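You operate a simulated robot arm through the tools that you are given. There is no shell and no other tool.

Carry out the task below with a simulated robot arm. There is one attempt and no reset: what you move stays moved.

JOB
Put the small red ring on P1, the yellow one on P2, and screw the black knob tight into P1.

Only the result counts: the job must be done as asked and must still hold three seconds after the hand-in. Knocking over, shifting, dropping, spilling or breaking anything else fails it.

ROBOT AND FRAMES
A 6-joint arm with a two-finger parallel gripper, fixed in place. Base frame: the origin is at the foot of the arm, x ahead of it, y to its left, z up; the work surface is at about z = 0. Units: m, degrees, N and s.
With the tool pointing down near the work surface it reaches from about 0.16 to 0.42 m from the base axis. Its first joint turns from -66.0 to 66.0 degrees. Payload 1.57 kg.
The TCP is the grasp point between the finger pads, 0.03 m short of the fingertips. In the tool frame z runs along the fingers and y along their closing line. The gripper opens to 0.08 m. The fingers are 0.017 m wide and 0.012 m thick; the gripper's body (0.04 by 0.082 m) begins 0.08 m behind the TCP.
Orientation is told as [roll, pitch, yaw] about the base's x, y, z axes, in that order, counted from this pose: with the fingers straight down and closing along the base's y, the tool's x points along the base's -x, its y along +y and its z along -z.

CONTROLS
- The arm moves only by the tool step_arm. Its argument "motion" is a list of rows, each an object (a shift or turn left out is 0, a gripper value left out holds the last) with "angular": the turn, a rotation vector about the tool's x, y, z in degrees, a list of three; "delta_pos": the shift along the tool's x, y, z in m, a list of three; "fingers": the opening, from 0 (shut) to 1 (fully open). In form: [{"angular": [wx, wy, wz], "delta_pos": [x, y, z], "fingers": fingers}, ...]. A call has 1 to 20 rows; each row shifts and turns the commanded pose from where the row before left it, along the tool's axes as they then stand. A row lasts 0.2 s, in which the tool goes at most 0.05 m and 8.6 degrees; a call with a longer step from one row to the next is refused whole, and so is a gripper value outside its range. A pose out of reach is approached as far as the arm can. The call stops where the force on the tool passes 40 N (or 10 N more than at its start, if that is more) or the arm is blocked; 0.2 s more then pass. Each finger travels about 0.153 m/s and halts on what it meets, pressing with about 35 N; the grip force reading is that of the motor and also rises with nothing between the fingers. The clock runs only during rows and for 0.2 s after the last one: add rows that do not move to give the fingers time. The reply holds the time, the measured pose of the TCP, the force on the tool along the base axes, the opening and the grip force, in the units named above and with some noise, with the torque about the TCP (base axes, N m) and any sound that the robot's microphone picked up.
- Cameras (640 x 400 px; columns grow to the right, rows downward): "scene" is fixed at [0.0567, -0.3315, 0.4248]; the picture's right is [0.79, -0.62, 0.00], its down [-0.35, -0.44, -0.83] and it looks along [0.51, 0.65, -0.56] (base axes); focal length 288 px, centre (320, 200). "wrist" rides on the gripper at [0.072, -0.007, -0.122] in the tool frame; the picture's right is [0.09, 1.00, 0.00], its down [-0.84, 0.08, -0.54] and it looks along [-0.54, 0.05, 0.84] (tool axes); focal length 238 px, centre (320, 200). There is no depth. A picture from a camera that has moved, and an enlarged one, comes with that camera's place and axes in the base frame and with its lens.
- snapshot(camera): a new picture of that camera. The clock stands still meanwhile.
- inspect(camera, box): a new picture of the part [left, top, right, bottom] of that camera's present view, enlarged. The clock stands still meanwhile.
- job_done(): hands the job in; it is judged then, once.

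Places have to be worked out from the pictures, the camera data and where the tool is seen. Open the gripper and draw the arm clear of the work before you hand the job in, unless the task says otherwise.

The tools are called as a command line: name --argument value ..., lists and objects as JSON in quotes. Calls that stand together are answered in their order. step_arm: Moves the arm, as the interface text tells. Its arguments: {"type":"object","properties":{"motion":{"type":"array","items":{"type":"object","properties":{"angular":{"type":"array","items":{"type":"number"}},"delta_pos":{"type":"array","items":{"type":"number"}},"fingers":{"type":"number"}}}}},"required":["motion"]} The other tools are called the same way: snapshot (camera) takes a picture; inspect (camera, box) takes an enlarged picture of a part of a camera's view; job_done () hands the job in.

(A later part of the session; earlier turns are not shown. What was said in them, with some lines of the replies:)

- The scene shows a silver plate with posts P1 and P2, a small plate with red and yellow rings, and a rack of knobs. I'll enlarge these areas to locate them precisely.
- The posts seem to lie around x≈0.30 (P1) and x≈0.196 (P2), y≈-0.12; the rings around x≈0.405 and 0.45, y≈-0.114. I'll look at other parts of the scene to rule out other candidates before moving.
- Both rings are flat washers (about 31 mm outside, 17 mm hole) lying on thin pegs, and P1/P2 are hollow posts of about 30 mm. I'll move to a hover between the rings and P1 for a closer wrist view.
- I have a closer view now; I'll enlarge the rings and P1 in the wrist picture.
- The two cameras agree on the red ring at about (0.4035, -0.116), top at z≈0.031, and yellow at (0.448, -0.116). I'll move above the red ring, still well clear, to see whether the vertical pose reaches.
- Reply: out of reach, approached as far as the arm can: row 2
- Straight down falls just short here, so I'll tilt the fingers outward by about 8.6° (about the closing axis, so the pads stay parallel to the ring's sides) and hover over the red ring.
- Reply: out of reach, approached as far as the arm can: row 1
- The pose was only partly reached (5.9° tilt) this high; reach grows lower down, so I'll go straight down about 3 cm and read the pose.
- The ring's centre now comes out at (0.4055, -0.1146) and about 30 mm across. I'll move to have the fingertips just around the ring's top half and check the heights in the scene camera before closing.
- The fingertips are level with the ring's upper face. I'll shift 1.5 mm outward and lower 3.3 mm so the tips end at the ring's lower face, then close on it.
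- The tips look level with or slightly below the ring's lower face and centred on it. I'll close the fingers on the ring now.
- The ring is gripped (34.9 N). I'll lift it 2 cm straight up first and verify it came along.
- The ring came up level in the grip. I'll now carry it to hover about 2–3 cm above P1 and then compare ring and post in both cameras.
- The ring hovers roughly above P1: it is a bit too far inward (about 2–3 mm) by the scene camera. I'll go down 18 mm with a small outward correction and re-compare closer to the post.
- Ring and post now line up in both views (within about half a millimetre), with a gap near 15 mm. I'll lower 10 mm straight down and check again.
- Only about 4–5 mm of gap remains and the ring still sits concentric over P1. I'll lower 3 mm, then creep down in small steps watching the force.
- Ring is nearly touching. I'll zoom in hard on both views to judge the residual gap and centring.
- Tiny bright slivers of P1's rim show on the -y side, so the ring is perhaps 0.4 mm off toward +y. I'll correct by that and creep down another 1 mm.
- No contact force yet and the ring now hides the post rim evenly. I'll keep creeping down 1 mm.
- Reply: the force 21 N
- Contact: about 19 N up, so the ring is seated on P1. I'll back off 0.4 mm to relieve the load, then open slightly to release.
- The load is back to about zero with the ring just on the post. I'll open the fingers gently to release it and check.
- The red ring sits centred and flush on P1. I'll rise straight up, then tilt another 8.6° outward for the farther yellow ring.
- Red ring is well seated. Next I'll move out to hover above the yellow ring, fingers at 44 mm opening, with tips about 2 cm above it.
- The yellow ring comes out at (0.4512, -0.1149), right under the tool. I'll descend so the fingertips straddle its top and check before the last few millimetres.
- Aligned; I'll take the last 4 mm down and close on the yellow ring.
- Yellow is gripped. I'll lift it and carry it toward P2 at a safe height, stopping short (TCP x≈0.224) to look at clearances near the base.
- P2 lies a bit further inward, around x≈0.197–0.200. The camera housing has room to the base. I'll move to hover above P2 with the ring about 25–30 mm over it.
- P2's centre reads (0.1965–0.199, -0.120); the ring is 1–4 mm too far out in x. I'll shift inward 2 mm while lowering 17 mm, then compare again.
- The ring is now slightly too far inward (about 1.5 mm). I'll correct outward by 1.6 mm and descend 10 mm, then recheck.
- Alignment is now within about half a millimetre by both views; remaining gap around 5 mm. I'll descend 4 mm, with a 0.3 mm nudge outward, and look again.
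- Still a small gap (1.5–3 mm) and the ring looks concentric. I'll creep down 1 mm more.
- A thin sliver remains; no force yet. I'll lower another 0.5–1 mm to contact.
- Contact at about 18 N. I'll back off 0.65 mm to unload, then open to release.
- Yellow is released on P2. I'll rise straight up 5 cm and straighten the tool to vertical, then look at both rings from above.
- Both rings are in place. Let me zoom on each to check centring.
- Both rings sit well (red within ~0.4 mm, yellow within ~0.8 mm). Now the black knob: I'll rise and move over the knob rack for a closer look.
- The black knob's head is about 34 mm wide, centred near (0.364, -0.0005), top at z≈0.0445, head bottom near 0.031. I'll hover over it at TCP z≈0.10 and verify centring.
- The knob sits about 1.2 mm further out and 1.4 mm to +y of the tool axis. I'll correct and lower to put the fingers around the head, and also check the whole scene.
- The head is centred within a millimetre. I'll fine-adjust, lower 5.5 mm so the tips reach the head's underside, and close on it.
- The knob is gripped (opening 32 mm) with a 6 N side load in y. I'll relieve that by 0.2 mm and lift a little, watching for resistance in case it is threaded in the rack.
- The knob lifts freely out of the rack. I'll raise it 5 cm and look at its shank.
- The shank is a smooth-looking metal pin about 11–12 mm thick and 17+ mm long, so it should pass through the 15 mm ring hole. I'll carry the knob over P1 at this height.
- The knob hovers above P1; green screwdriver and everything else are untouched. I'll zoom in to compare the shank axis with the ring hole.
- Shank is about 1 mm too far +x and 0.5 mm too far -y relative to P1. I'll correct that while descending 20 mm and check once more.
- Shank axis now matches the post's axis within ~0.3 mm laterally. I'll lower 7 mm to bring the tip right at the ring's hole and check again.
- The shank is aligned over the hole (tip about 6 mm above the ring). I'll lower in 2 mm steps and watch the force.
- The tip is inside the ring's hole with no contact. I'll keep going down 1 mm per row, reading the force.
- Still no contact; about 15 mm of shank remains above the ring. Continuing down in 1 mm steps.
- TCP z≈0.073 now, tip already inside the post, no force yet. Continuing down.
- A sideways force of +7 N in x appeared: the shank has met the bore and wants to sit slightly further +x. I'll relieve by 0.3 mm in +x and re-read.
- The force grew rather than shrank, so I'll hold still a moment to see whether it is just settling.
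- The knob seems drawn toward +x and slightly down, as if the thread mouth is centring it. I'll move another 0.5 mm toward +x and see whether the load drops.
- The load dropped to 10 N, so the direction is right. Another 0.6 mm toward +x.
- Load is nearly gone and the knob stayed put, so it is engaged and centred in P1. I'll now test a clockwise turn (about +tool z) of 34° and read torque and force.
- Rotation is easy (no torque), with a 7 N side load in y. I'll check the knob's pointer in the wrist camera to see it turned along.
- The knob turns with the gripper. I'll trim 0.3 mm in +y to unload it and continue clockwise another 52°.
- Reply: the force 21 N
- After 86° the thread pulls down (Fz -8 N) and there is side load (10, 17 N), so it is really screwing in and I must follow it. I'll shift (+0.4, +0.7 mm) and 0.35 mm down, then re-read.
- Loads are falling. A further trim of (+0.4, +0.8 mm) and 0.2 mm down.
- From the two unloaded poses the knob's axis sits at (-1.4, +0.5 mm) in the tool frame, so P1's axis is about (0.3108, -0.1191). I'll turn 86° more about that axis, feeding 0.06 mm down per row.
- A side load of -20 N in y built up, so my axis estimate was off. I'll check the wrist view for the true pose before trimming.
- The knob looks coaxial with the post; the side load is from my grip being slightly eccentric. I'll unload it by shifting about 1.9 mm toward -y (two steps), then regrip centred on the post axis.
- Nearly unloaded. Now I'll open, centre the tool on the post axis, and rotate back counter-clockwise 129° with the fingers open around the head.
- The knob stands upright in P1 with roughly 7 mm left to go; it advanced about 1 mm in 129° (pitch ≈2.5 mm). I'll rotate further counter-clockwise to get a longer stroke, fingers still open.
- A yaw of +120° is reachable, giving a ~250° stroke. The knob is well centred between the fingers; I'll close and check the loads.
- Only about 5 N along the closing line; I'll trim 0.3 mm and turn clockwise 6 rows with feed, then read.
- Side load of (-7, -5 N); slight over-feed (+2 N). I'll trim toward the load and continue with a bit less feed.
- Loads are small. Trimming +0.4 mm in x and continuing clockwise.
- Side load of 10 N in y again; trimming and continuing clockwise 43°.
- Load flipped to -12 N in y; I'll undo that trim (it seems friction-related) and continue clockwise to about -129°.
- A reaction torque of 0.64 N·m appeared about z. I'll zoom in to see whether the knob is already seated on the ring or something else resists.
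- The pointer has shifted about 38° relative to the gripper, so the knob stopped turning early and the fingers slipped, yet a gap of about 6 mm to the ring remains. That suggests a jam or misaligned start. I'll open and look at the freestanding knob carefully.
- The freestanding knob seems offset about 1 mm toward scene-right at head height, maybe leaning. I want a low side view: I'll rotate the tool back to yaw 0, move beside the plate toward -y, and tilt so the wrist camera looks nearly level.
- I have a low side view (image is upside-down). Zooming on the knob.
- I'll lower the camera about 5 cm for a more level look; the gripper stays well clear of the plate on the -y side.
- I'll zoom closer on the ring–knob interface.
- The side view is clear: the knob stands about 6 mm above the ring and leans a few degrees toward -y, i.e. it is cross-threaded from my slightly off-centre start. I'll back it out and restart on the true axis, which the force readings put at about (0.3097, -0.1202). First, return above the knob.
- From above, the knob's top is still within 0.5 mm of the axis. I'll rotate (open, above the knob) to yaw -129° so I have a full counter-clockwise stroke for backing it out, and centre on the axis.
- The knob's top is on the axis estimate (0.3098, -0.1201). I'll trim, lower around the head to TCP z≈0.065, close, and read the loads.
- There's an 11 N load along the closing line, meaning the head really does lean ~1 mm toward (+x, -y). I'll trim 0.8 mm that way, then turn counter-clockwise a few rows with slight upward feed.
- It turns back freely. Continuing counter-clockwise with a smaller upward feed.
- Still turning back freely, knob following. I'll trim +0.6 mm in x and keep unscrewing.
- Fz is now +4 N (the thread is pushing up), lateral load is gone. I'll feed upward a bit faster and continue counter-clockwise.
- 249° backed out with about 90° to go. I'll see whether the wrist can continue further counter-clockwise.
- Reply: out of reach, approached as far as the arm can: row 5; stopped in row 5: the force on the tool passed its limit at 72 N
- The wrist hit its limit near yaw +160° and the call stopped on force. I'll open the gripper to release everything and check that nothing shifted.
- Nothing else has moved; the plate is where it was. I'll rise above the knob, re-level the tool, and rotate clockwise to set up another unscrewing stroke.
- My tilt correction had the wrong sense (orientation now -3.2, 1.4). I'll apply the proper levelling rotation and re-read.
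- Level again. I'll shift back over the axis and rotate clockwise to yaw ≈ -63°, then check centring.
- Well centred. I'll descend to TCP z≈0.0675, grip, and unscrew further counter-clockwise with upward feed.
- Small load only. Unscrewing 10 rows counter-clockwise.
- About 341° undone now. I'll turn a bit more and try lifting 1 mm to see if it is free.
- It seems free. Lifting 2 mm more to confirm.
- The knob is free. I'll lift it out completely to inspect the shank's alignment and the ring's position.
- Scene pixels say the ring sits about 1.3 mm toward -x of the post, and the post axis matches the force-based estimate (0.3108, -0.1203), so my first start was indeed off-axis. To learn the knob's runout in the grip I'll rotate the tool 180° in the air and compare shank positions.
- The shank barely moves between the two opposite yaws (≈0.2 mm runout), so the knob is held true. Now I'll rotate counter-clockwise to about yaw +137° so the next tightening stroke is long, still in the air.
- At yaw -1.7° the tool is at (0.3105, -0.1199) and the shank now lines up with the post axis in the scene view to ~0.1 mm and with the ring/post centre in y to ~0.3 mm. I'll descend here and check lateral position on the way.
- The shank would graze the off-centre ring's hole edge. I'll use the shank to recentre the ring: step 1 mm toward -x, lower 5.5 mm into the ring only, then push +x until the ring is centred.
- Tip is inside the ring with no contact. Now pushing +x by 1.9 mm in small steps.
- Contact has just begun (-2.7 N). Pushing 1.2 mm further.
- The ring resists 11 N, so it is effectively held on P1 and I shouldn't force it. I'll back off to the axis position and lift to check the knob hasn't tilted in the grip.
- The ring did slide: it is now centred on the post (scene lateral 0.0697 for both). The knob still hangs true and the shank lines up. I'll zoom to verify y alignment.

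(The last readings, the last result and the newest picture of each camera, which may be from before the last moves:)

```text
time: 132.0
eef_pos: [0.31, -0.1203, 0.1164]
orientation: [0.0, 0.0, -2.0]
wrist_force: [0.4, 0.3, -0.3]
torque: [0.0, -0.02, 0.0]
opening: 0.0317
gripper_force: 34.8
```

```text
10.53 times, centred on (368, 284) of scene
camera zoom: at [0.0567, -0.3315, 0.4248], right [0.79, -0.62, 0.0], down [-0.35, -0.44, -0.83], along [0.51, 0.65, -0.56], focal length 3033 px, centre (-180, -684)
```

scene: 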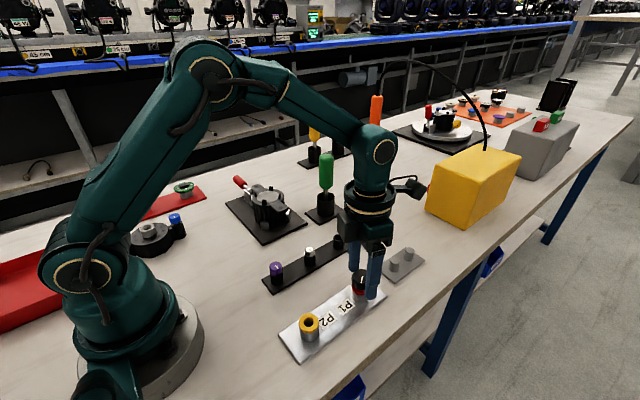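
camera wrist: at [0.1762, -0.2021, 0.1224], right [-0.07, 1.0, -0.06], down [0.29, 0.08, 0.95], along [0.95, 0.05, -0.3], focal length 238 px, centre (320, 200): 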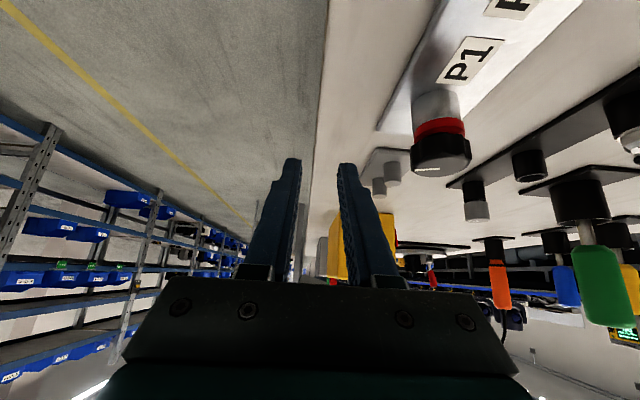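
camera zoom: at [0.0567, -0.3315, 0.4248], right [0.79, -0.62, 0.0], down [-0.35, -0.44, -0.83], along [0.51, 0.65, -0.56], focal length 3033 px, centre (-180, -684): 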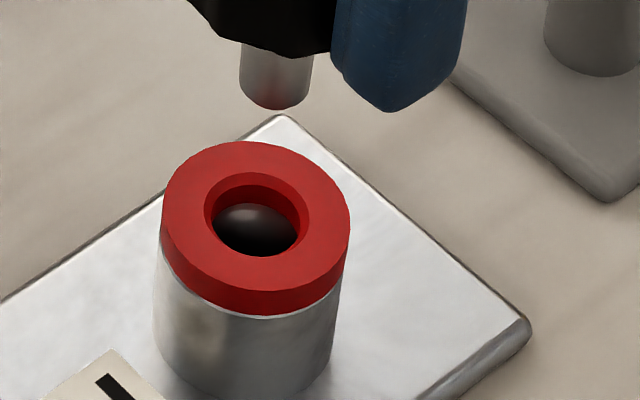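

Everything agrees within ~0.4 mm; I'll nudge (+0.2, +0.3 mm) and descend to just above where the thread caught before (TCP z≈0.071).

step_arm --motion '[{"delta_pos": [-0.0002, 0.0003, 0]}, {"delta_pos": [0, 0, 0.01]}, {"delta_pos": [0, 0, 0.01]}, {"delta_pos": [0, 0, 0.01]}, {"delta_pos": [0, 0, 0.005]}, {"delta_pos": [0, 0, 0.004]}, {"delta_pos": [0, 0, 0.004]}, {"delta_pos": [0, 0, 0]}, {"delta_pos": [0, 0, 0]}]'

inspect --camera "wrist" --box '[285, 110, 355, 190]'

inspect --camera "scene" --box '[350, 265, 385, 303]'

```text
time: 134.0
eef_pos: [0.3106, -0.1188, 0.0734]
orientation: [0.0, 0.0, -2.0]
wrist_force: [0.0, -0.2, -0.6]
torque: [0.0, 0.01, 0.04]
opening: 0.0319
gripper_force: 34.8
```

```text
5.00 times, centred on (320, 150) of wrist
camera zoom: at [0.2385, -0.1245, 0.1942], right [-0.06, 1.0, 0.0], down [0.84, 0.05, 0.54], along [0.54, 0.03, -0.84], focal length 1192 px, centre (320, 450)
```

zoom: 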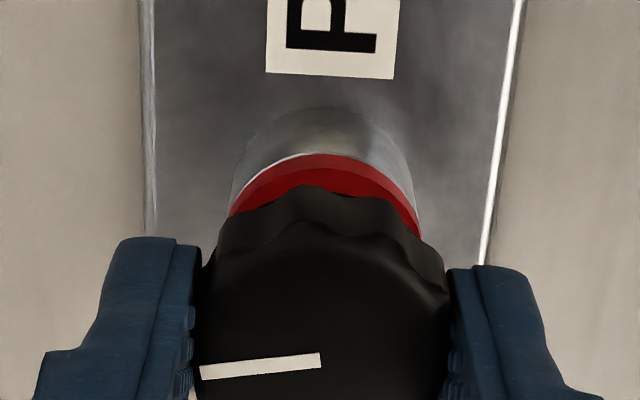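

```text
10.53 times, centred on (368, 284) of scene
camera zoom: at [0.0567, -0.3315, 0.4248], right [0.79, -0.62, 0.0], down [-0.35, -0.44, -0.83], along [0.51, 0.65, -0.56], focal length 3033 px, centre (-180, -684)
```

zoom: 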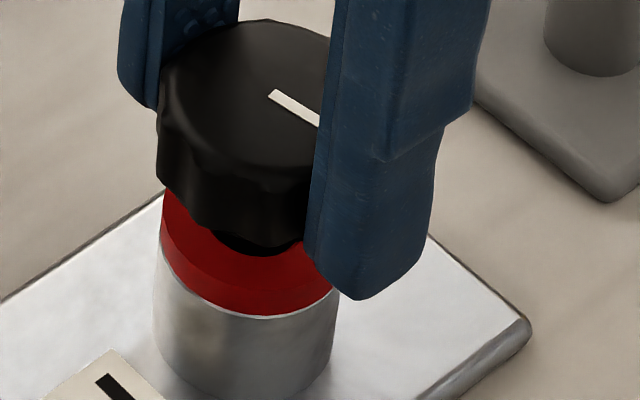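

No contact at TCP z≈0.072. Now creeping down 0.5 mm per row to see where the thread catches and with what side force.

step_arm --motion '[{"delta_pos": [0, 0, 0.0005]}, {"delta_pos": [0, 0, 0.0005]}, {"delta_pos": [0, 0, 0.0005]}, {"delta_pos": [0, 0, 0.0005]}, {"delta_pos": [0, 0, 0]}]'

```text
time: 135.2
eef_pos: [0.3097, -0.1198, 0.0713]
orientation: [-0.1, 0.0, -2.0]
wrist_force: [0.7, 0.1, -0.2]
torque: [-0.02, -0.02, 0.0]
opening: 0.0315
gripper_force: 35.1
```

step_arm --motion '[{"delta_pos": [0, 0, 0.0005]}, {"delta_pos": [0, 0, 0.0005]}, {"delta_pos": [0, 0, 0]}, {"delta_pos": [0, 0, 0]}]'

```text
time: 136.2
eef_pos: [0.3102, -0.1204, 0.07]
orientation: [0.0, 0.0, -2.0]
wrist_force: [0.1, 0.5, -0.4]
torque: [-0.01, -0.03, 0.0]
opening: 0.0315
gripper_force: 35.1
```

Still free at z≈0.069. Continuing.

step_arm --motion '[{"delta_pos": [0, 0, 0.0005]}, {"delta_pos": [0, 0, 0.0005]}, {"delta_pos": [0, 0, 0]}, {"delta_pos": [0, 0, 0]}]'

```text
time: 137.2
eef_pos: [0.3102, -0.1209, 0.0686]
orientation: [0.0, -0.1, -2.0]
wrist_force: [2.8, 1.3, -1.2]
torque: [0.02, -0.05, 0.02]
opening: 0.0316
gripper_force: 35.1
```

The thread caught with only ~3 N of side load (14 N the first time) - a clean start. I'll trim 0.2 mm in x and turn clockwise with ~0.075 mm feed per row.

step_arm --motion '[{"delta_pos": [-0.0002, 0.0001, 0]}, {"angular": [0, 0, 8.6], "delta_pos": [0, 0, 0]}, {"angular": [0, 0, 8.6], "delta_pos": [0, 0, 0.0001]}, {"angular": [0, 0, 8.6], "delta_pos": [0, 0, 0.0001]}, {"angular": [0, 0, 8.6], "delta_pos": [0, 0, 0]}, {"angular": [0, 0, 8.6], "delta_pos": [0, 0, 0.0001]}, {"angular": [0, 0, 8.6], "delta_pos": [0, 0, 0.0001]}, {"delta_pos": [0, 0, 0]}]'

```text
time: 139.0
eef_pos: [0.3109, -0.1198, 0.0675]
orientation: [0.1, 0.0, -53.7]
wrist_force: [-1.7, -5.4, -0.7]
torque: [-0.12, 0.06, -0.02]
opening: 0.0316
gripper_force: 35.0
```

Loads stay small. Trimming slightly and continuing clockwise.

step_arm --motion '[{"delta_pos": [-0.0002, -0.0004, 0]}, {"angular": [0, 0, 8.6], "delta_pos": [0, 0, 0.0001]}, {"angular": [0, 0, 8.6], "delta_pos": [0, 0, 0.0001]}, {"angular": [0, 0, 8.6], "delta_pos": [0, 0, 0]}, {"angular": [0, 0, 8.6], "delta_pos": [0, 0, 0.0001]}, {"angular": [0, 0, 8.6], "delta_pos": [0, 0, 0.0001]}, {"angular": [0, 0, 8.6], "delta_pos": [0, 0, 0.0001]}, {"angular": [0, 0, 8.6], "delta_pos": [0, 0, 0]}, {"angular": [0, 0, 8.6], "delta_pos": [0, 0, 0.0001]}, {"delta_pos": [0, 0, 0]}]'

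```text
time: 141.2
eef_pos: [0.3096, -0.1208, 0.0682]
orientation: [-0.2, 0.0, -122.5]
wrist_force: [-9.0, 2.2, -0.4]
torque: [0.04, 0.22, -0.04]
opening: 0.0315
gripper_force: 34.7
```

Trim toward -x by 0.7 mm and continue 6 more rows to about yaw -174°.

step_arm --motion '[{"delta_pos": [-0.0002, -0.0007, 0]}, {"angular": [0, 0, 8.6], "delta_pos": [0, 0, 0.0001]}, {"angular": [0, 0, 8.6], "delta_pos": [0, 0, 0.0001]}, {"angular": [0, 0, 8.6], "delta_pos": [0, 0, 0]}, {"angular": [0, 0, 8.6], "delta_pos": [0, 0, 0.0001]}, {"angular": [0, 0, 8.6], "delta_pos": [0, 0, 0.0001]}, {"angular": [0, 0, 8.6], "delta_pos": [0, 0, 0.0001]}, {"delta_pos": [0, 0, 0]}]'

inspect --camera "scene" --box '[350, 265, 385, 303]'

inspect --camera "wrist" --box '[260, 100, 380, 215]'

```text
time: 143.0
eef_pos: [0.3092, -0.1206, 0.0669]
orientation: [-0.1, -0.1, -174.0]
wrist_force: [-7.3, 0.6, -1.8]
torque: [0.01, 0.26, 0.02]
opening: 0.0317
gripper_force: 34.9
```

```text
10.53 times, centred on (368, 284) of scene
camera zoom: at [0.0567, -0.3315, 0.4248], right [0.79, -0.62, 0.0], down [-0.35, -0.44, -0.83], along [0.51, 0.65, -0.56], focal length 3033 px, centre (-180, -684)
```

zoom: 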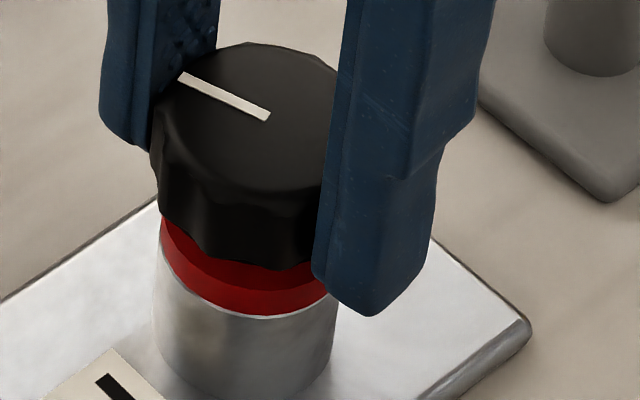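

```text
3.48 times, centred on (320, 158) of wrist
camera zoom: at [0.3808, -0.1061, 0.1884], right [0.19, -0.98, 0.0], down [-0.82, -0.16, 0.54], along [-0.53, -0.1, -0.84], focal length 829 px, centre (320, 348)
```

zoom: 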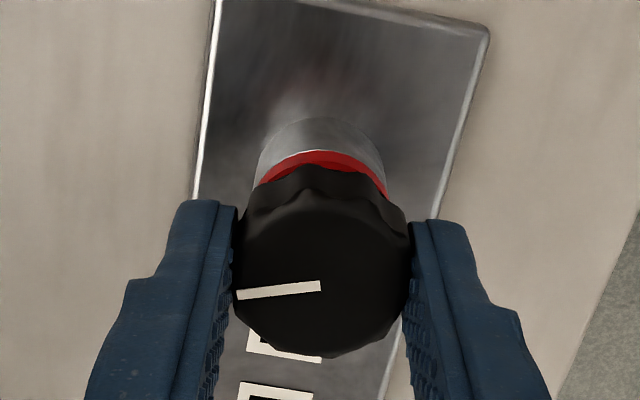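

No slip and a smooth 172° of tightening, about 1.8 mm down. I'll release and rotate back counter-clockwise for the next stroke.

step_arm --motion '[{"delta_pos": [-0.0006, 0, 0]}, {"fingers": 0.45}, {"fingers": 0.62}, {"delta_pos": [0.0008, 0, 0]}, {"angular": [0, 0, -8.6]}, {"angular": [0, 0, -8.6]}, {"angular": [0, 0, -8.6]}, {"angular": [0, 0, -8.6]}, {"angular": [0, 0, -8.6]}, {"angular": [0, 0, -8.6]}, {"angular": [0, 0, -8.6]}, {"angular": [0, 0, -8.6]}, {"angular": [0, 0, -8.6]}, {"angular": [0, 0, -8.6]}, {"angular": [0, 0, -8.6]}, {"angular": [0, 0, -8.6]}, {"angular": [0, 0, -8.6]}, {"angular": [0, 0, -8.6]}, {"angular": [0, 0, -8.6]}, {"angular": [0, 0, -8.6]}]'

inspect --camera "wrist" --box '[250, 110, 390, 215]'

```text
time: 147.2
eef_pos: [0.3095, -0.12, 0.0676]
orientation: [0.0, 0.2, -36.3]
wrist_force: [0.3, 1.0, 0.3]
torque: [0.01, -0.02, -0.04]
opening: 0.0498
gripper_force: 0.0
```

```text
3.81 times, centred on (320, 162) of wrist
camera zoom: at [0.2483, -0.0832, 0.1889], right [0.51, 0.86, 0.0], down [0.72, -0.43, 0.54], along [0.46, -0.28, -0.84], focal length 908 px, centre (320, 343)
```

zoom: 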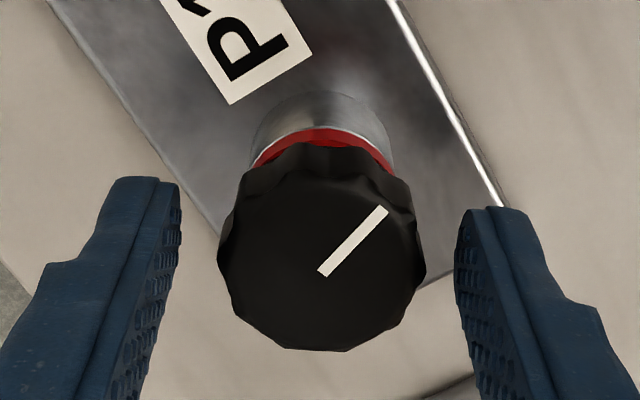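

Knob stays centred between the open fingers. Continuing counter-clockwise to about +136°.

step_arm --motion '[{"angular": [0, 0, -8.6]}, {"angular": [0, 0, -8.6]}, {"angular": [0, 0, -8.6]}, {"angular": [0, 0, -8.6]}, {"angular": [0, 0, -8.6]}, {"angular": [0, 0, -8.6]}, {"angular": [0, 0, -8.6]}, {"angular": [0, 0, -8.6]}, {"angular": [0, 0, -8.6]}, {"angular": [0, 0, -8.6]}, {"angular": [0, 0, -8.6]}, {"angular": [0, 0, -8.6]}, {"angular": [0, 0, -8.6]}, {"angular": [0, 0, -8.6]}, {"angular": [0, 0, -8.6]}, {"angular": [0, 0, -8.6]}, {"angular": [0, 0, -8.6]}, {"angular": [0, 0, -8.6]}, {"angular": [0, 0, -8.6]}, {"delta_pos": [0, 0, 0]}]'

inspect --camera "wrist" --box '[250, 110, 390, 215]'

```text
time: 151.4
eef_pos: [0.3101, -0.1198, 0.0682]
orientation: [0.0, -0.2, 127.1]
wrist_force: [-0.3, -0.4, 0.2]
torque: [0.0, -0.03, 0.0]
opening: 0.0495
gripper_force: 0.1
```

```text
3.81 times, centred on (320, 162) of wrist
camera zoom: at [0.3586, -0.1733, 0.1888], right [-0.74, -0.67, 0.0], down [-0.57, 0.62, 0.54], along [-0.37, 0.4, -0.84], focal length 908 px, centre (320, 343)
```

zoom: 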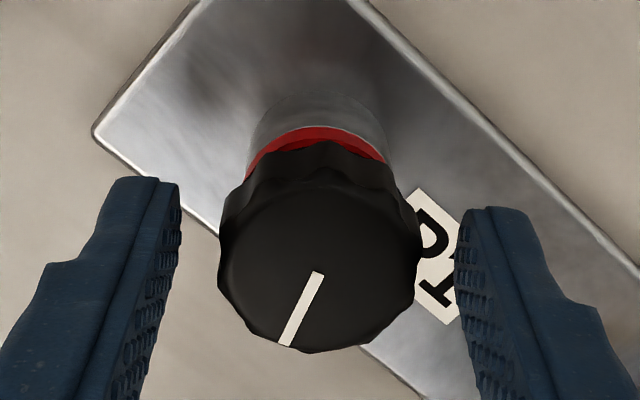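

Centred again. Closing and checking loads.

step_arm --motion '[{"delta_pos": [0, 0, 0.0005]}, {"fingers": 0.45}, {"fingers": 0.35}, {"fingers": 0.2}, {"fingers": 0.2}]'

```text
time: 152.6
eef_pos: [0.3105, -0.1193, 0.0663]
orientation: [0.0, 0.0, 126.9]
wrist_force: [1.6, 1.8, -0.1]
torque: [-0.02, -0.03, 0.02]
opening: 0.032
gripper_force: 35.4
```

Very small loads. Turning clockwise 10 rows with feed.

step_arm --motion '[{"angular": [0, 0, 8.6], "delta_pos": [0, 0, 0.0001]}, {"angular": [0, 0, 8.6], "delta_pos": [0, 0, 0.0001]}, {"angular": [0, 0, 8.6], "delta_pos": [0, 0, 0]}, {"angular": [0, 0, 8.6], "delta_pos": [0, 0, 0.0001]}, {"angular": [0, 0, 8.6], "delta_pos": [0, 0, 0.0001]}, {"angular": [0, 0, 8.6], "delta_pos": [0, 0, 0.0001]}, {"angular": [0, 0, 8.6], "delta_pos": [0, 0, 0]}, {"angular": [0, 0, 8.6], "delta_pos": [0, 0, 0.0001]}, {"angular": [0, 0, 8.6], "delta_pos": [0, 0, 0.0001]}, {"angular": [0, 0, 8.6], "delta_pos": [0, 0, 0.0001]}, {"delta_pos": [0, 0, 0]}]'

```text
time: 155.0
eef_pos: [0.31, -0.1208, 0.066]
orientation: [0.2, 0.0, 40.9]
wrist_force: [6.2, 6.2, -0.5]
torque: [0.24, -0.19, -0.01]
opening: 0.032
gripper_force: 34.8
```

Turning freely. Trim and continue 10 more rows.

step_arm --motion '[{"delta_pos": [-0.0006, 0, 0]}, {"angular": [0, 0, 8.6], "delta_pos": [0, 0, 0.0001]}, {"angular": [0, 0, 8.6], "delta_pos": [0, 0, 0.0001]}, {"angular": [0, 0, 8.6], "delta_pos": [0, 0, 0]}, {"angular": [0, 0, 8.6], "delta_pos": [0, 0, 0.0001]}, {"angular": [0, 0, 8.6], "delta_pos": [0, 0, 0.0001]}, {"angular": [0, 0, 8.6], "delta_pos": [0, 0, 0.0001]}, {"angular": [0, 0, 8.6], "delta_pos": [0, 0, 0]}, {"angular": [0, 0, 8.6], "delta_pos": [0, 0, 0.0001]}, {"angular": [0, 0, 8.6], "delta_pos": [0, 0, 0.0001]}, {"delta_pos": [0, 0, 0]}]'

inspect --camera "scene" --box '[350, 265, 385, 303]'

inspect --camera "wrist" --box '[250, 110, 390, 215]'

```text
time: 157.4
eef_pos: [0.3095, -0.1197, 0.0663]
orientation: [0.0, 0.2, -36.5]
wrist_force: [-3.8, 0.9, 0.6]
torque: [0.04, 0.07, -0.01]
opening: 0.0319
gripper_force: 35.3
```

```text
10.53 times, centred on (368, 284) of scene
camera zoom: at [0.0567, -0.3315, 0.4248], right [0.79, -0.62, 0.0], down [-0.35, -0.44, -0.83], along [0.51, 0.65, -0.56], focal length 3033 px, centre (-180, -684)
```

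zoom: 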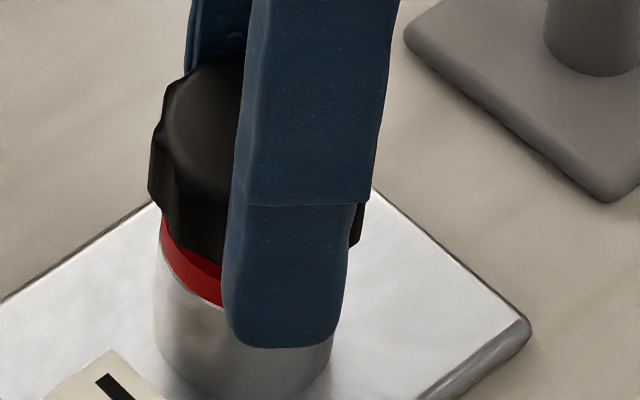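

```text
3.81 times, centred on (320, 162) of wrist
camera zoom: at [0.2486, -0.0825, 0.1866], right [0.52, 0.86, 0.0], down [0.72, -0.44, 0.54], along [0.46, -0.28, -0.84], focal length 908 px, centre (320, 343)
```

zoom: 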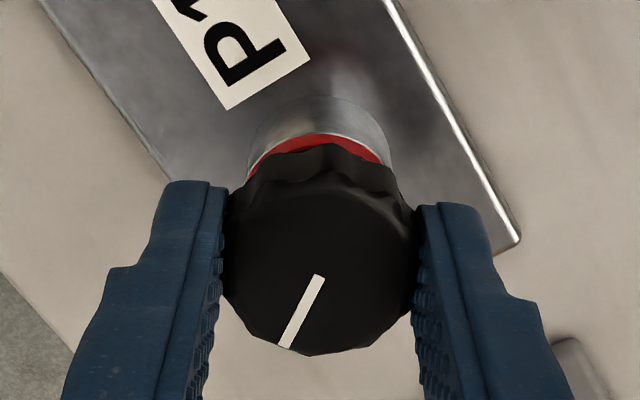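

Pointer unchanged in the grip, torque zero, TCP z≈0.0646. Continuing past the point where it jammed before.

step_arm --motion '[{"delta_pos": [0.0003, 0, 0]}, {"angular": [0, 0, 8.6], "delta_pos": [0, 0, 0.0001]}, {"angular": [0, 0, 8.6], "delta_pos": [0, 0, 0.0001]}, {"angular": [0, 0, 8.6], "delta_pos": [0, 0, 0]}, {"angular": [0, 0, 8.6], "delta_pos": [0, 0, 0.0001]}, {"angular": [0, 0, 8.6], "delta_pos": [0, 0, 0.0001]}, {"angular": [0, 0, 8.6], "delta_pos": [0, 0, 0.0001]}, {"delta_pos": [0, 0, 0]}]'

```text
time: 159.2
eef_pos: [0.3107, -0.1205, 0.0653]
orientation: [-0.1, -0.1, -88.1]
wrist_force: [-3.8, -1.4, 0.9]
torque: [-0.06, 0.1, 0.68]
opening: 0.0318
gripper_force: 34.7
```

Torque jumped to 0.68 N·m again. I'll look at the gap and pointer.

inspect --camera "scene" --box '[350, 265, 385, 303]'

inspect --camera "wrist" --box '[250, 110, 390, 215]'

```text
10.53 times, centred on (368, 284) of scene
camera zoom: at [0.0567, -0.3315, 0.4248], right [0.79, -0.62, 0.0], down [-0.35, -0.44, -0.83], along [0.51, 0.65, -0.56], focal length 3033 px, centre (-180, -684)
```

zoom: 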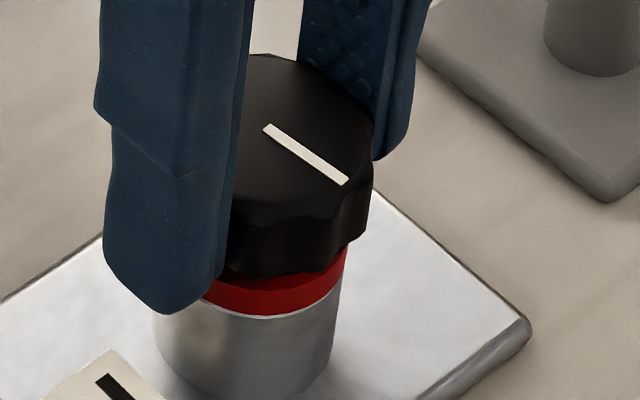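

```text
3.81 times, centred on (320, 162) of wrist
camera zoom: at [0.3013, -0.0481, 0.1864], right [0.99, 0.13, 0.0], down [0.11, -0.83, 0.54], along [0.07, -0.54, -0.84], focal length 908 px, centre (320, 343)
```

zoom: 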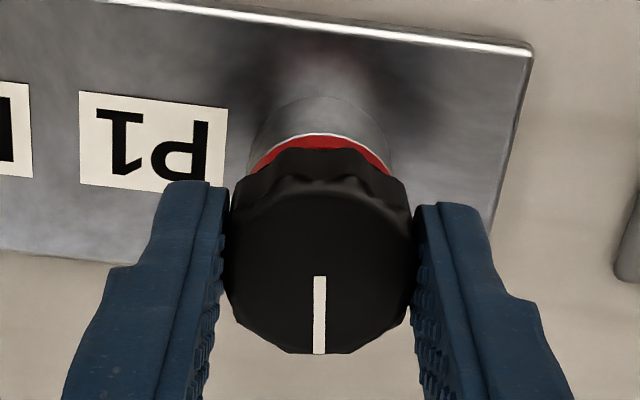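

The knob stopped at practically the same angle and the same height as the first time, although this start was clean. That points to a true end stop, probably a hub under the head clamping the ring. I'll twist two more rows to confirm full torque.

step_arm --motion '[{"angular": [0, 0, 8.6]}, {"angular": [0, 0, 8.6]}, {"delta_pos": [0, 0, 0]}]'

inspect --camera "wrist" --box '[250, 110, 390, 215]'

```text
time: 160.0
eef_pos: [0.3104, -0.1206, 0.0662]
orientation: [0.0, 0.2, -105.4]
wrist_force: [-3.1, 0.5, 0.3]
torque: [0.05, 0.07, 0.29]
opening: 0.0319
gripper_force: 35.2
```

```text
3.81 times, centred on (320, 162) of wrist
camera zoom: at [0.3228, -0.0487, 0.1865], right [0.98, -0.17, 0.0], down [-0.15, -0.83, 0.54], along [-0.09, -0.53, -0.84], focal length 908 px, centre (320, 343)
```

zoom: 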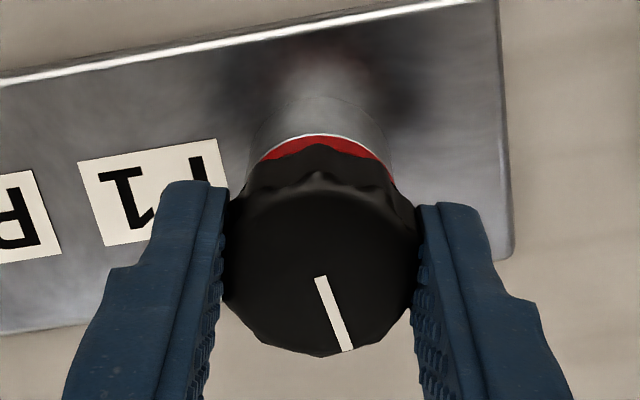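

It only slips now; the knob is at its stop. I'll release, rise, and take another low side view to make sure there is no real gap.

step_arm --motion '[{"fingers": 0.45}, {"fingers": 0.65}, {"fingers": 0.65}, {"delta_pos": [0, 0, -0.03]}, {"delta_pos": [0, 0, -0.03]}, {"angular": [0, 0, -8.6]}, {"angular": [0, 0, -8.6]}, {"angular": [0, 0, -8.6]}, {"angular": [0, 0, -8.6]}, {"angular": [0, 0, -8.6]}, {"angular": [0, 0, -8.6]}, {"angular": [0, 0, -8.6]}, {"angular": [0, 0, -8.6]}, {"angular": [0, 0, -8.6]}, {"angular": [0, 0, -8.6]}, {"angular": [0, 0, -8.6]}, {"angular": [0, 0, -8.6]}, {"delta_pos": [0, 0, 0]}]'

inspect --camera "scene" --box '[350, 262, 385, 303]'

step_arm --motion '[{"delta_pos": [0, -0.038, 0], "fingers": 0.3}, {"delta_pos": [0, -0.04, 0]}, {"angular": [0, -8, 0]}, {"angular": [0, -8, 0]}, {"angular": [0, -8, 0]}, {"angular": [0, -8, 0]}, {"angular": [0, -8, 0]}, {"delta_pos": [0.0161, 0, 0.0191]}, {"delta_pos": [0.0161, 0, 0.0191]}, {"delta_pos": [0.0097, 0, 0.0115]}, {"delta_pos": [0, 0, 0]}, {"delta_pos": [0, 0, 0]}]'

snapshot --camera "wrist"

```text
time: 163.8
eef_pos: [0.3097, -0.1193, 0.125]
orientation: [0.0, 0.0, -1.9]
wrist_force: [1.2, 0.0, 0.4]
torque: [-0.01, -0.01, 0.04]
opening: 0.0522
gripper_force: 0.1
```

```text
9.76 times, centred on (368, 282) of scene
camera zoom: at [0.0567, -0.3315, 0.4248], right [0.79, -0.62, 0.0], down [-0.35, -0.44, -0.83], along [0.51, 0.65, -0.56], focal length 2811 px, centre (-143, -605)
```

zoom: 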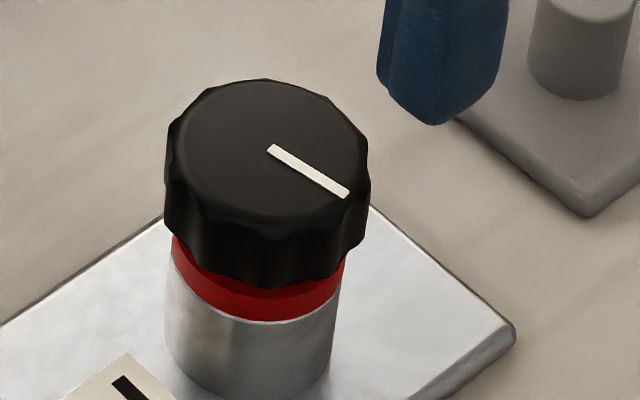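

```text
time: 166.4
eef_pos: [0.3076, -0.1985, 0.0594]
orientation: [0.1, -40.0, -1.9]
wrist_force: [0.3, 0.0, -0.2]
torque: [-0.02, -0.01, -0.04]
opening: 0.0239
gripper_force: 0.0
```

```text
taken
camera wrist: at [0.1738, -0.2003, 0.1058], right [-0.04, 1.0, -0.06], down [0.3, 0.07, 0.95], along [0.95, 0.02, -0.3], focal length 238 px, centre (320, 200)
```

wrist: 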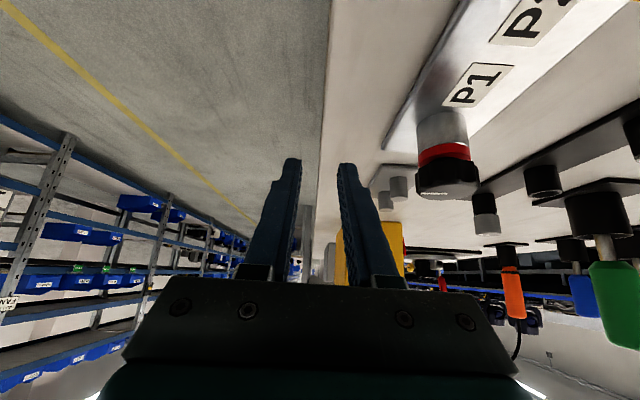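

Zooming into the ring–knob interface from this low angle.

inspect --camera "wrist" --box '[425, 130, 470, 185]'

inspect --camera "wrist" --box '[410, 100, 490, 205]'

```text
7.27 times, centred on (448, 158) of wrist
camera zoom: at [0.1738, -0.2003, 0.1058], right [-0.04, 1.0, -0.06], down [0.3, 0.07, 0.95], along [0.95, 0.02, -0.3], focal length 1734 px, centre (-607, 509)
```

zoom: 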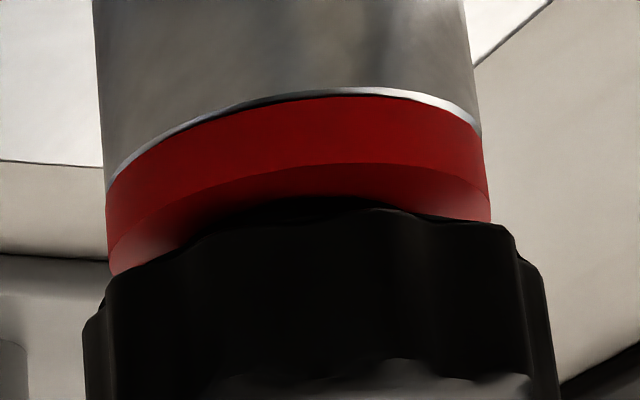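

```text
3.81 times, centred on (450, 152) of wrist
camera zoom: at [0.1738, -0.2003, 0.1058], right [-0.04, 1.0, -0.06], down [0.3, 0.07, 0.95], along [0.95, 0.02, -0.3], focal length 908 px, centre (-175, 381)
```

zoom: 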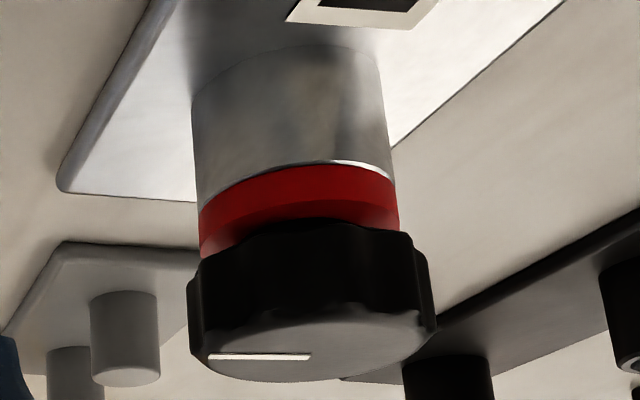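

The ring's full top annulus is visible with black behind it; I can't yet tell a hub from an open gap. I'll get an even flatter view: rise a bit, tilt the tool to ~70° so the camera rides lower than the fingers.

step_arm --motion '[{"delta_pos": [-0.0194, 0, -0.0229]}, {"delta_pos": [-0.0194, 0, -0.0229]}, {"angular": [0, -7.5, 0]}, {"angular": [0, -7.5, 0]}, {"delta_pos": [0, 0, 0]}, {"delta_pos": [0, 0, 0]}]'

snapshot --camera "wrist"

snapshot --camera "scene"

```text
time: 167.8
eef_pos: [0.3075, -0.199, 0.1186]
orientation: [0.2, -55.1, -2.0]
wrist_force: [0.9, 0.5, -0.4]
torque: [0.04, 0.0, 0.0]
opening: 0.0237
gripper_force: 0.1
```

```text
taken
camera wrist: at [0.1661, -0.1998, 0.13], right [-0.02, 1.0, -0.07], down [0.04, 0.08, 1.0], along [1.0, 0.01, -0.04], focal length 238 px, centre (320, 200)
```

wrist: 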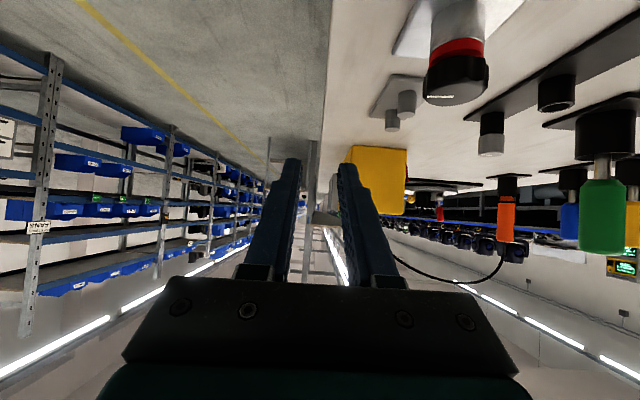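

```text
taken
```

scene: 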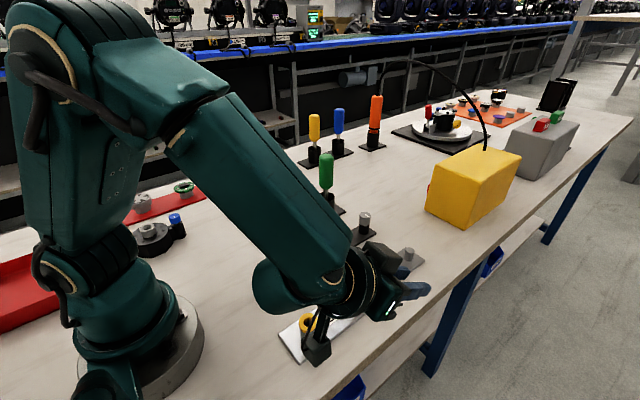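

The wrist links have ample clearance. I'll lower 5.5 cm at this tilt to bring the camera to about 15° elevation.

step_arm --motion '[{"delta_pos": [0.0226, 0, 0.0157]}, {"delta_pos": [0.0226, 0, 0.0157]}, {"delta_pos": [0, 0, 0]}, {"delta_pos": [0, 0, 0]}]'

snapshot --camera "wrist"

inspect --camera "wrist" --box '[410, 60, 510, 160]'

```text
time: 168.8
eef_pos: [0.3061, -0.1975, 0.0646]
orientation: [0.1, -55.0, -1.9]
wrist_force: [-0.1, -0.4, -0.4]
torque: [-0.01, 0.0, 0.01]
opening: 0.0239
gripper_force: 0.0
```

```text
taken
camera wrist: at [0.1657, -0.1992, 0.0746], right [-0.02, 1.0, -0.07], down [0.04, 0.08, 1.0], along [1.0, 0.02, -0.04], focal length 238 px, centre (320, 200)
```

wrist: 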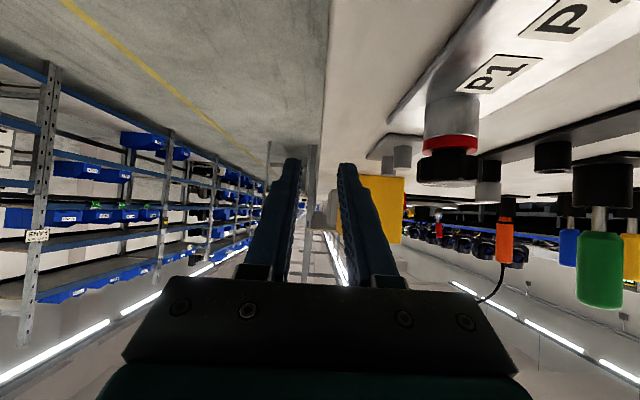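

```text
4.00 times, centred on (460, 110) of wrist
camera zoom: at [0.1657, -0.1992, 0.0746], right [-0.02, 1.0, -0.07], down [0.04, 0.08, 1.0], along [1.0, 0.02, -0.04], focal length 953 px, centre (-240, 560)
```

zoom: 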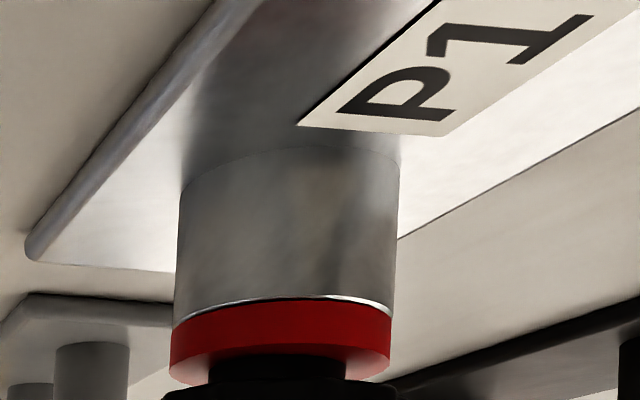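

Now a black hub is visible between the ring and the head. Zooming to confirm contact.

inspect --camera "wrist" --box '[415, 125, 485, 190]'

inspect --camera "wrist" --box '[425, 135, 470, 165]'

```text
6.15 times, centred on (450, 158) of wrist
camera zoom: at [0.1657, -0.1992, 0.0746], right [-0.02, 1.0, -0.07], down [0.04, 0.08, 1.0], along [1.0, 0.02, -0.04], focal length 1467 px, centre (-480, 462)
```

zoom: 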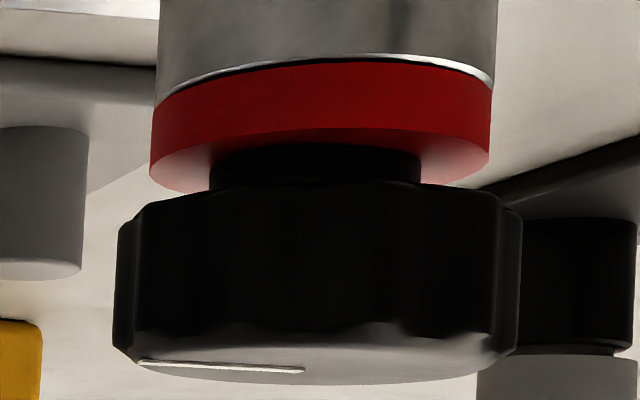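

```text
13.33 times, centred on (448, 150) of wrist
camera zoom: at [0.1657, -0.1992, 0.0746], right [-0.02, 1.0, -0.07], down [0.04, 0.08, 1.0], along [1.0, 0.02, -0.04], focal length 3178 px, centre (-1380, 867)
```

zoom: 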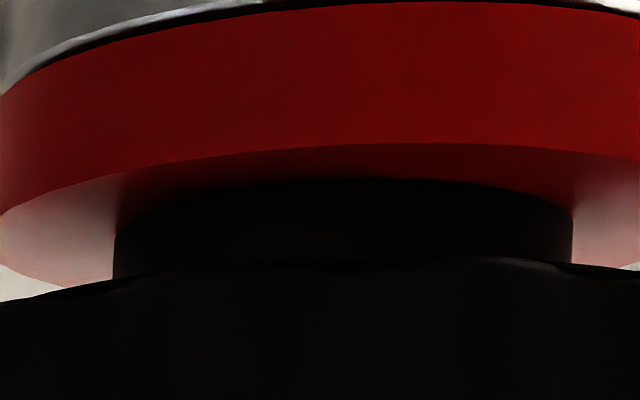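

Confirmed: a black hub under the head sits flat on the red ring, which lies flush on P1, and the knob was turned to slip torque (~0.68 N·m), so it is tight. I'll retreat: rise, straighten the tool, open the gripper and move clear.

step_arm --motion '[{"delta_pos": [-0.0369, 0, -0.0257]}, {"delta_pos": [-0.0369, 0, -0.0257]}, {"angular": [0, 8, 0]}, {"angular": [0, 8, 0]}, {"angular": [0, 8, 0]}, {"angular": [0, 8, 0]}, {"angular": [0, 8, 0]}, {"angular": [0, 8, 0]}, {"angular": [0, 7, 0]}, {"delta_pos": [0, 0, -0.04], "fingers": 1}, {"delta_pos": [0, 0.03, -0.03]}, {"delta_pos": [0.02, 0.03, -0.02]}, {"delta_pos": [0, 0, 0]}, {"delta_pos": [0, 0, 0]}]'

snapshot --camera "scene"

snapshot --camera "wrist"

```text
time: 171.8
eef_pos: [0.2893, -0.1382, 0.2441]
orientation: [0.0, 0.0, -2.0]
wrist_force: [-0.2, -0.2, 1.6]
torque: [0.0, 0.01, 0.02]
opening: 0.08
gripper_force: 0.0
```

```text
taken
```

scene: 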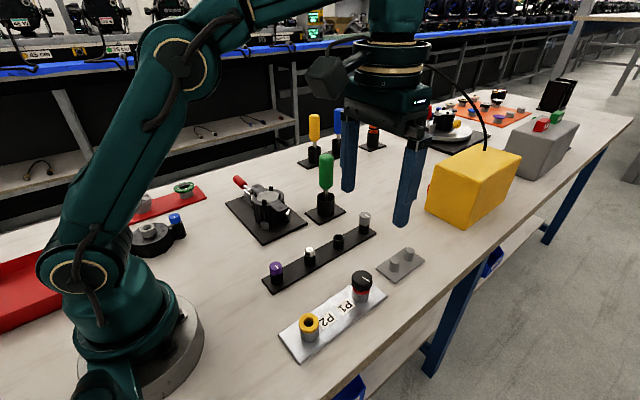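

```text
taken
camera wrist: at [0.218, -0.1413, 0.3662], right [-0.06, 1.0, 0.0], down [0.84, 0.05, 0.54], along [0.54, 0.03, -0.84], focal length 238 px, centre (320, 200)
```

wrist: 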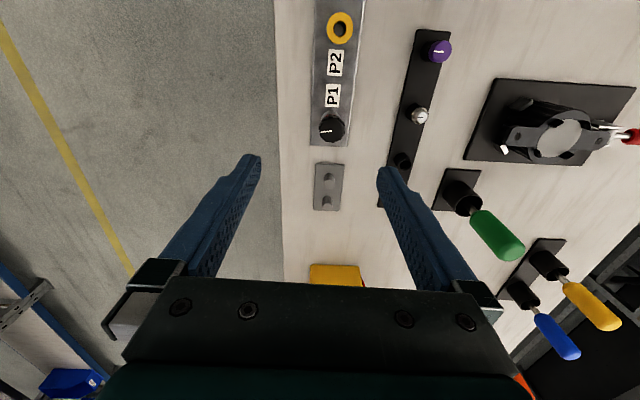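

All objects are in place: knob on red ring at P1, yellow ring on P2, tools untouched. I'll back off toward the starting pose and take a final close look.

step_arm --motion '[{"delta_pos": [0.03, 0.015, -0.015]}, {"delta_pos": [0.03, 0.015, -0.015]}, {"delta_pos": [0.02, 0.012, 0]}, {"delta_pos": [0, 0, 0]}, {"delta_pos": [0, 0, 0]}]'

inspect --camera "scene" --box '[275, 255, 395, 355]'

inspect --camera "scene" --box '[350, 262, 385, 303]'

```text
time: 173.0
eef_pos: [0.2121, -0.0909, 0.275]
orientation: [0.0, 0.1, -2.0]
wrist_force: [0.2, -0.5, -0.1]
torque: [0.02, -0.06, 0.01]
opening: 0.0799
gripper_force: 0.0
```

```text
4.00 times, centred on (335, 305) of scene
camera zoom: at [0.0567, -0.3315, 0.4248], right [0.79, -0.62, 0.0], down [-0.35, -0.44, -0.83], along [0.51, 0.65, -0.56], focal length 1152 px, centre (260, -220)
```

zoom: 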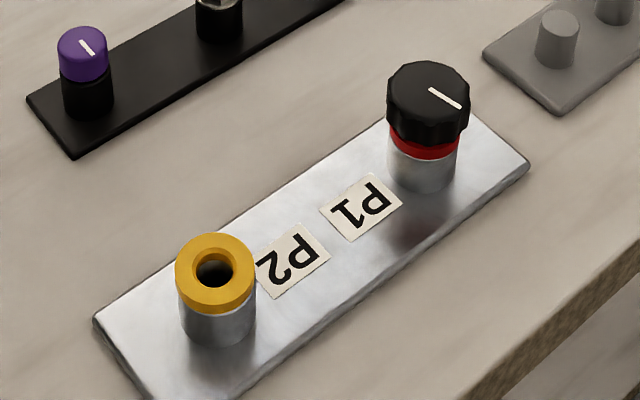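

```text
9.76 times, centred on (368, 282) of scene
camera zoom: at [0.0567, -0.3315, 0.4248], right [0.79, -0.62, 0.0], down [-0.35, -0.44, -0.83], along [0.51, 0.65, -0.56], focal length 2811 px, centre (-143, -605)
```

zoom: 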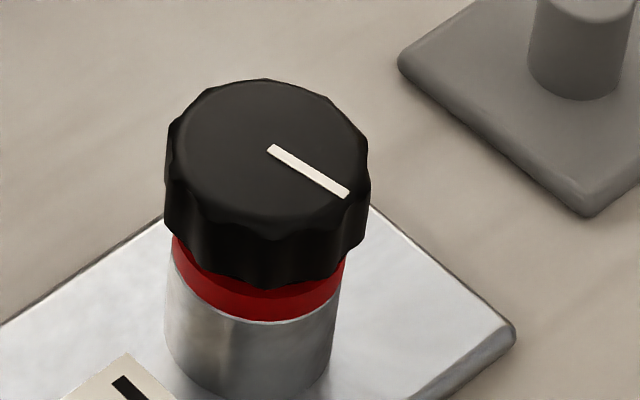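

The scene is stable. The yellow ring lies on P2, the red ring on P1 is clamped by the tightened black knob, the gripper is open and the arm is clear. Handing in.

job_done

```text
The job is handed in.
```

I've handed the job in. The red ring is on P1, the yellow ring is on P2, and the black knob is screwed tight into P1 on top of the red ring.

- **Rings:** the red one was centred on its post to within about half a millimetre before the knob went in. The yellow one lies flat, about 0.8 mm off centre.
- **Knob:** the hub under its head rests flat on the red ring. I turned it until the gripper slipped, at about 0.68 N·m, and it hasn't turned since I let go.
- **Backing out:** I unscrewed the knob once and started again because I took its stop for cross-threading. It stopped at the same height the second time, so the first stop was probably its proper seat.
- **Force stop:** while backing it out I drove the wrist joint to its limit, and the arm stopped itself at 72 N. I checked the plate against earlier pictures afterwards and it had not moved.

The other tools and parts look untouched in the last pictures. The gripper is open and the arm is back near its starting pose.
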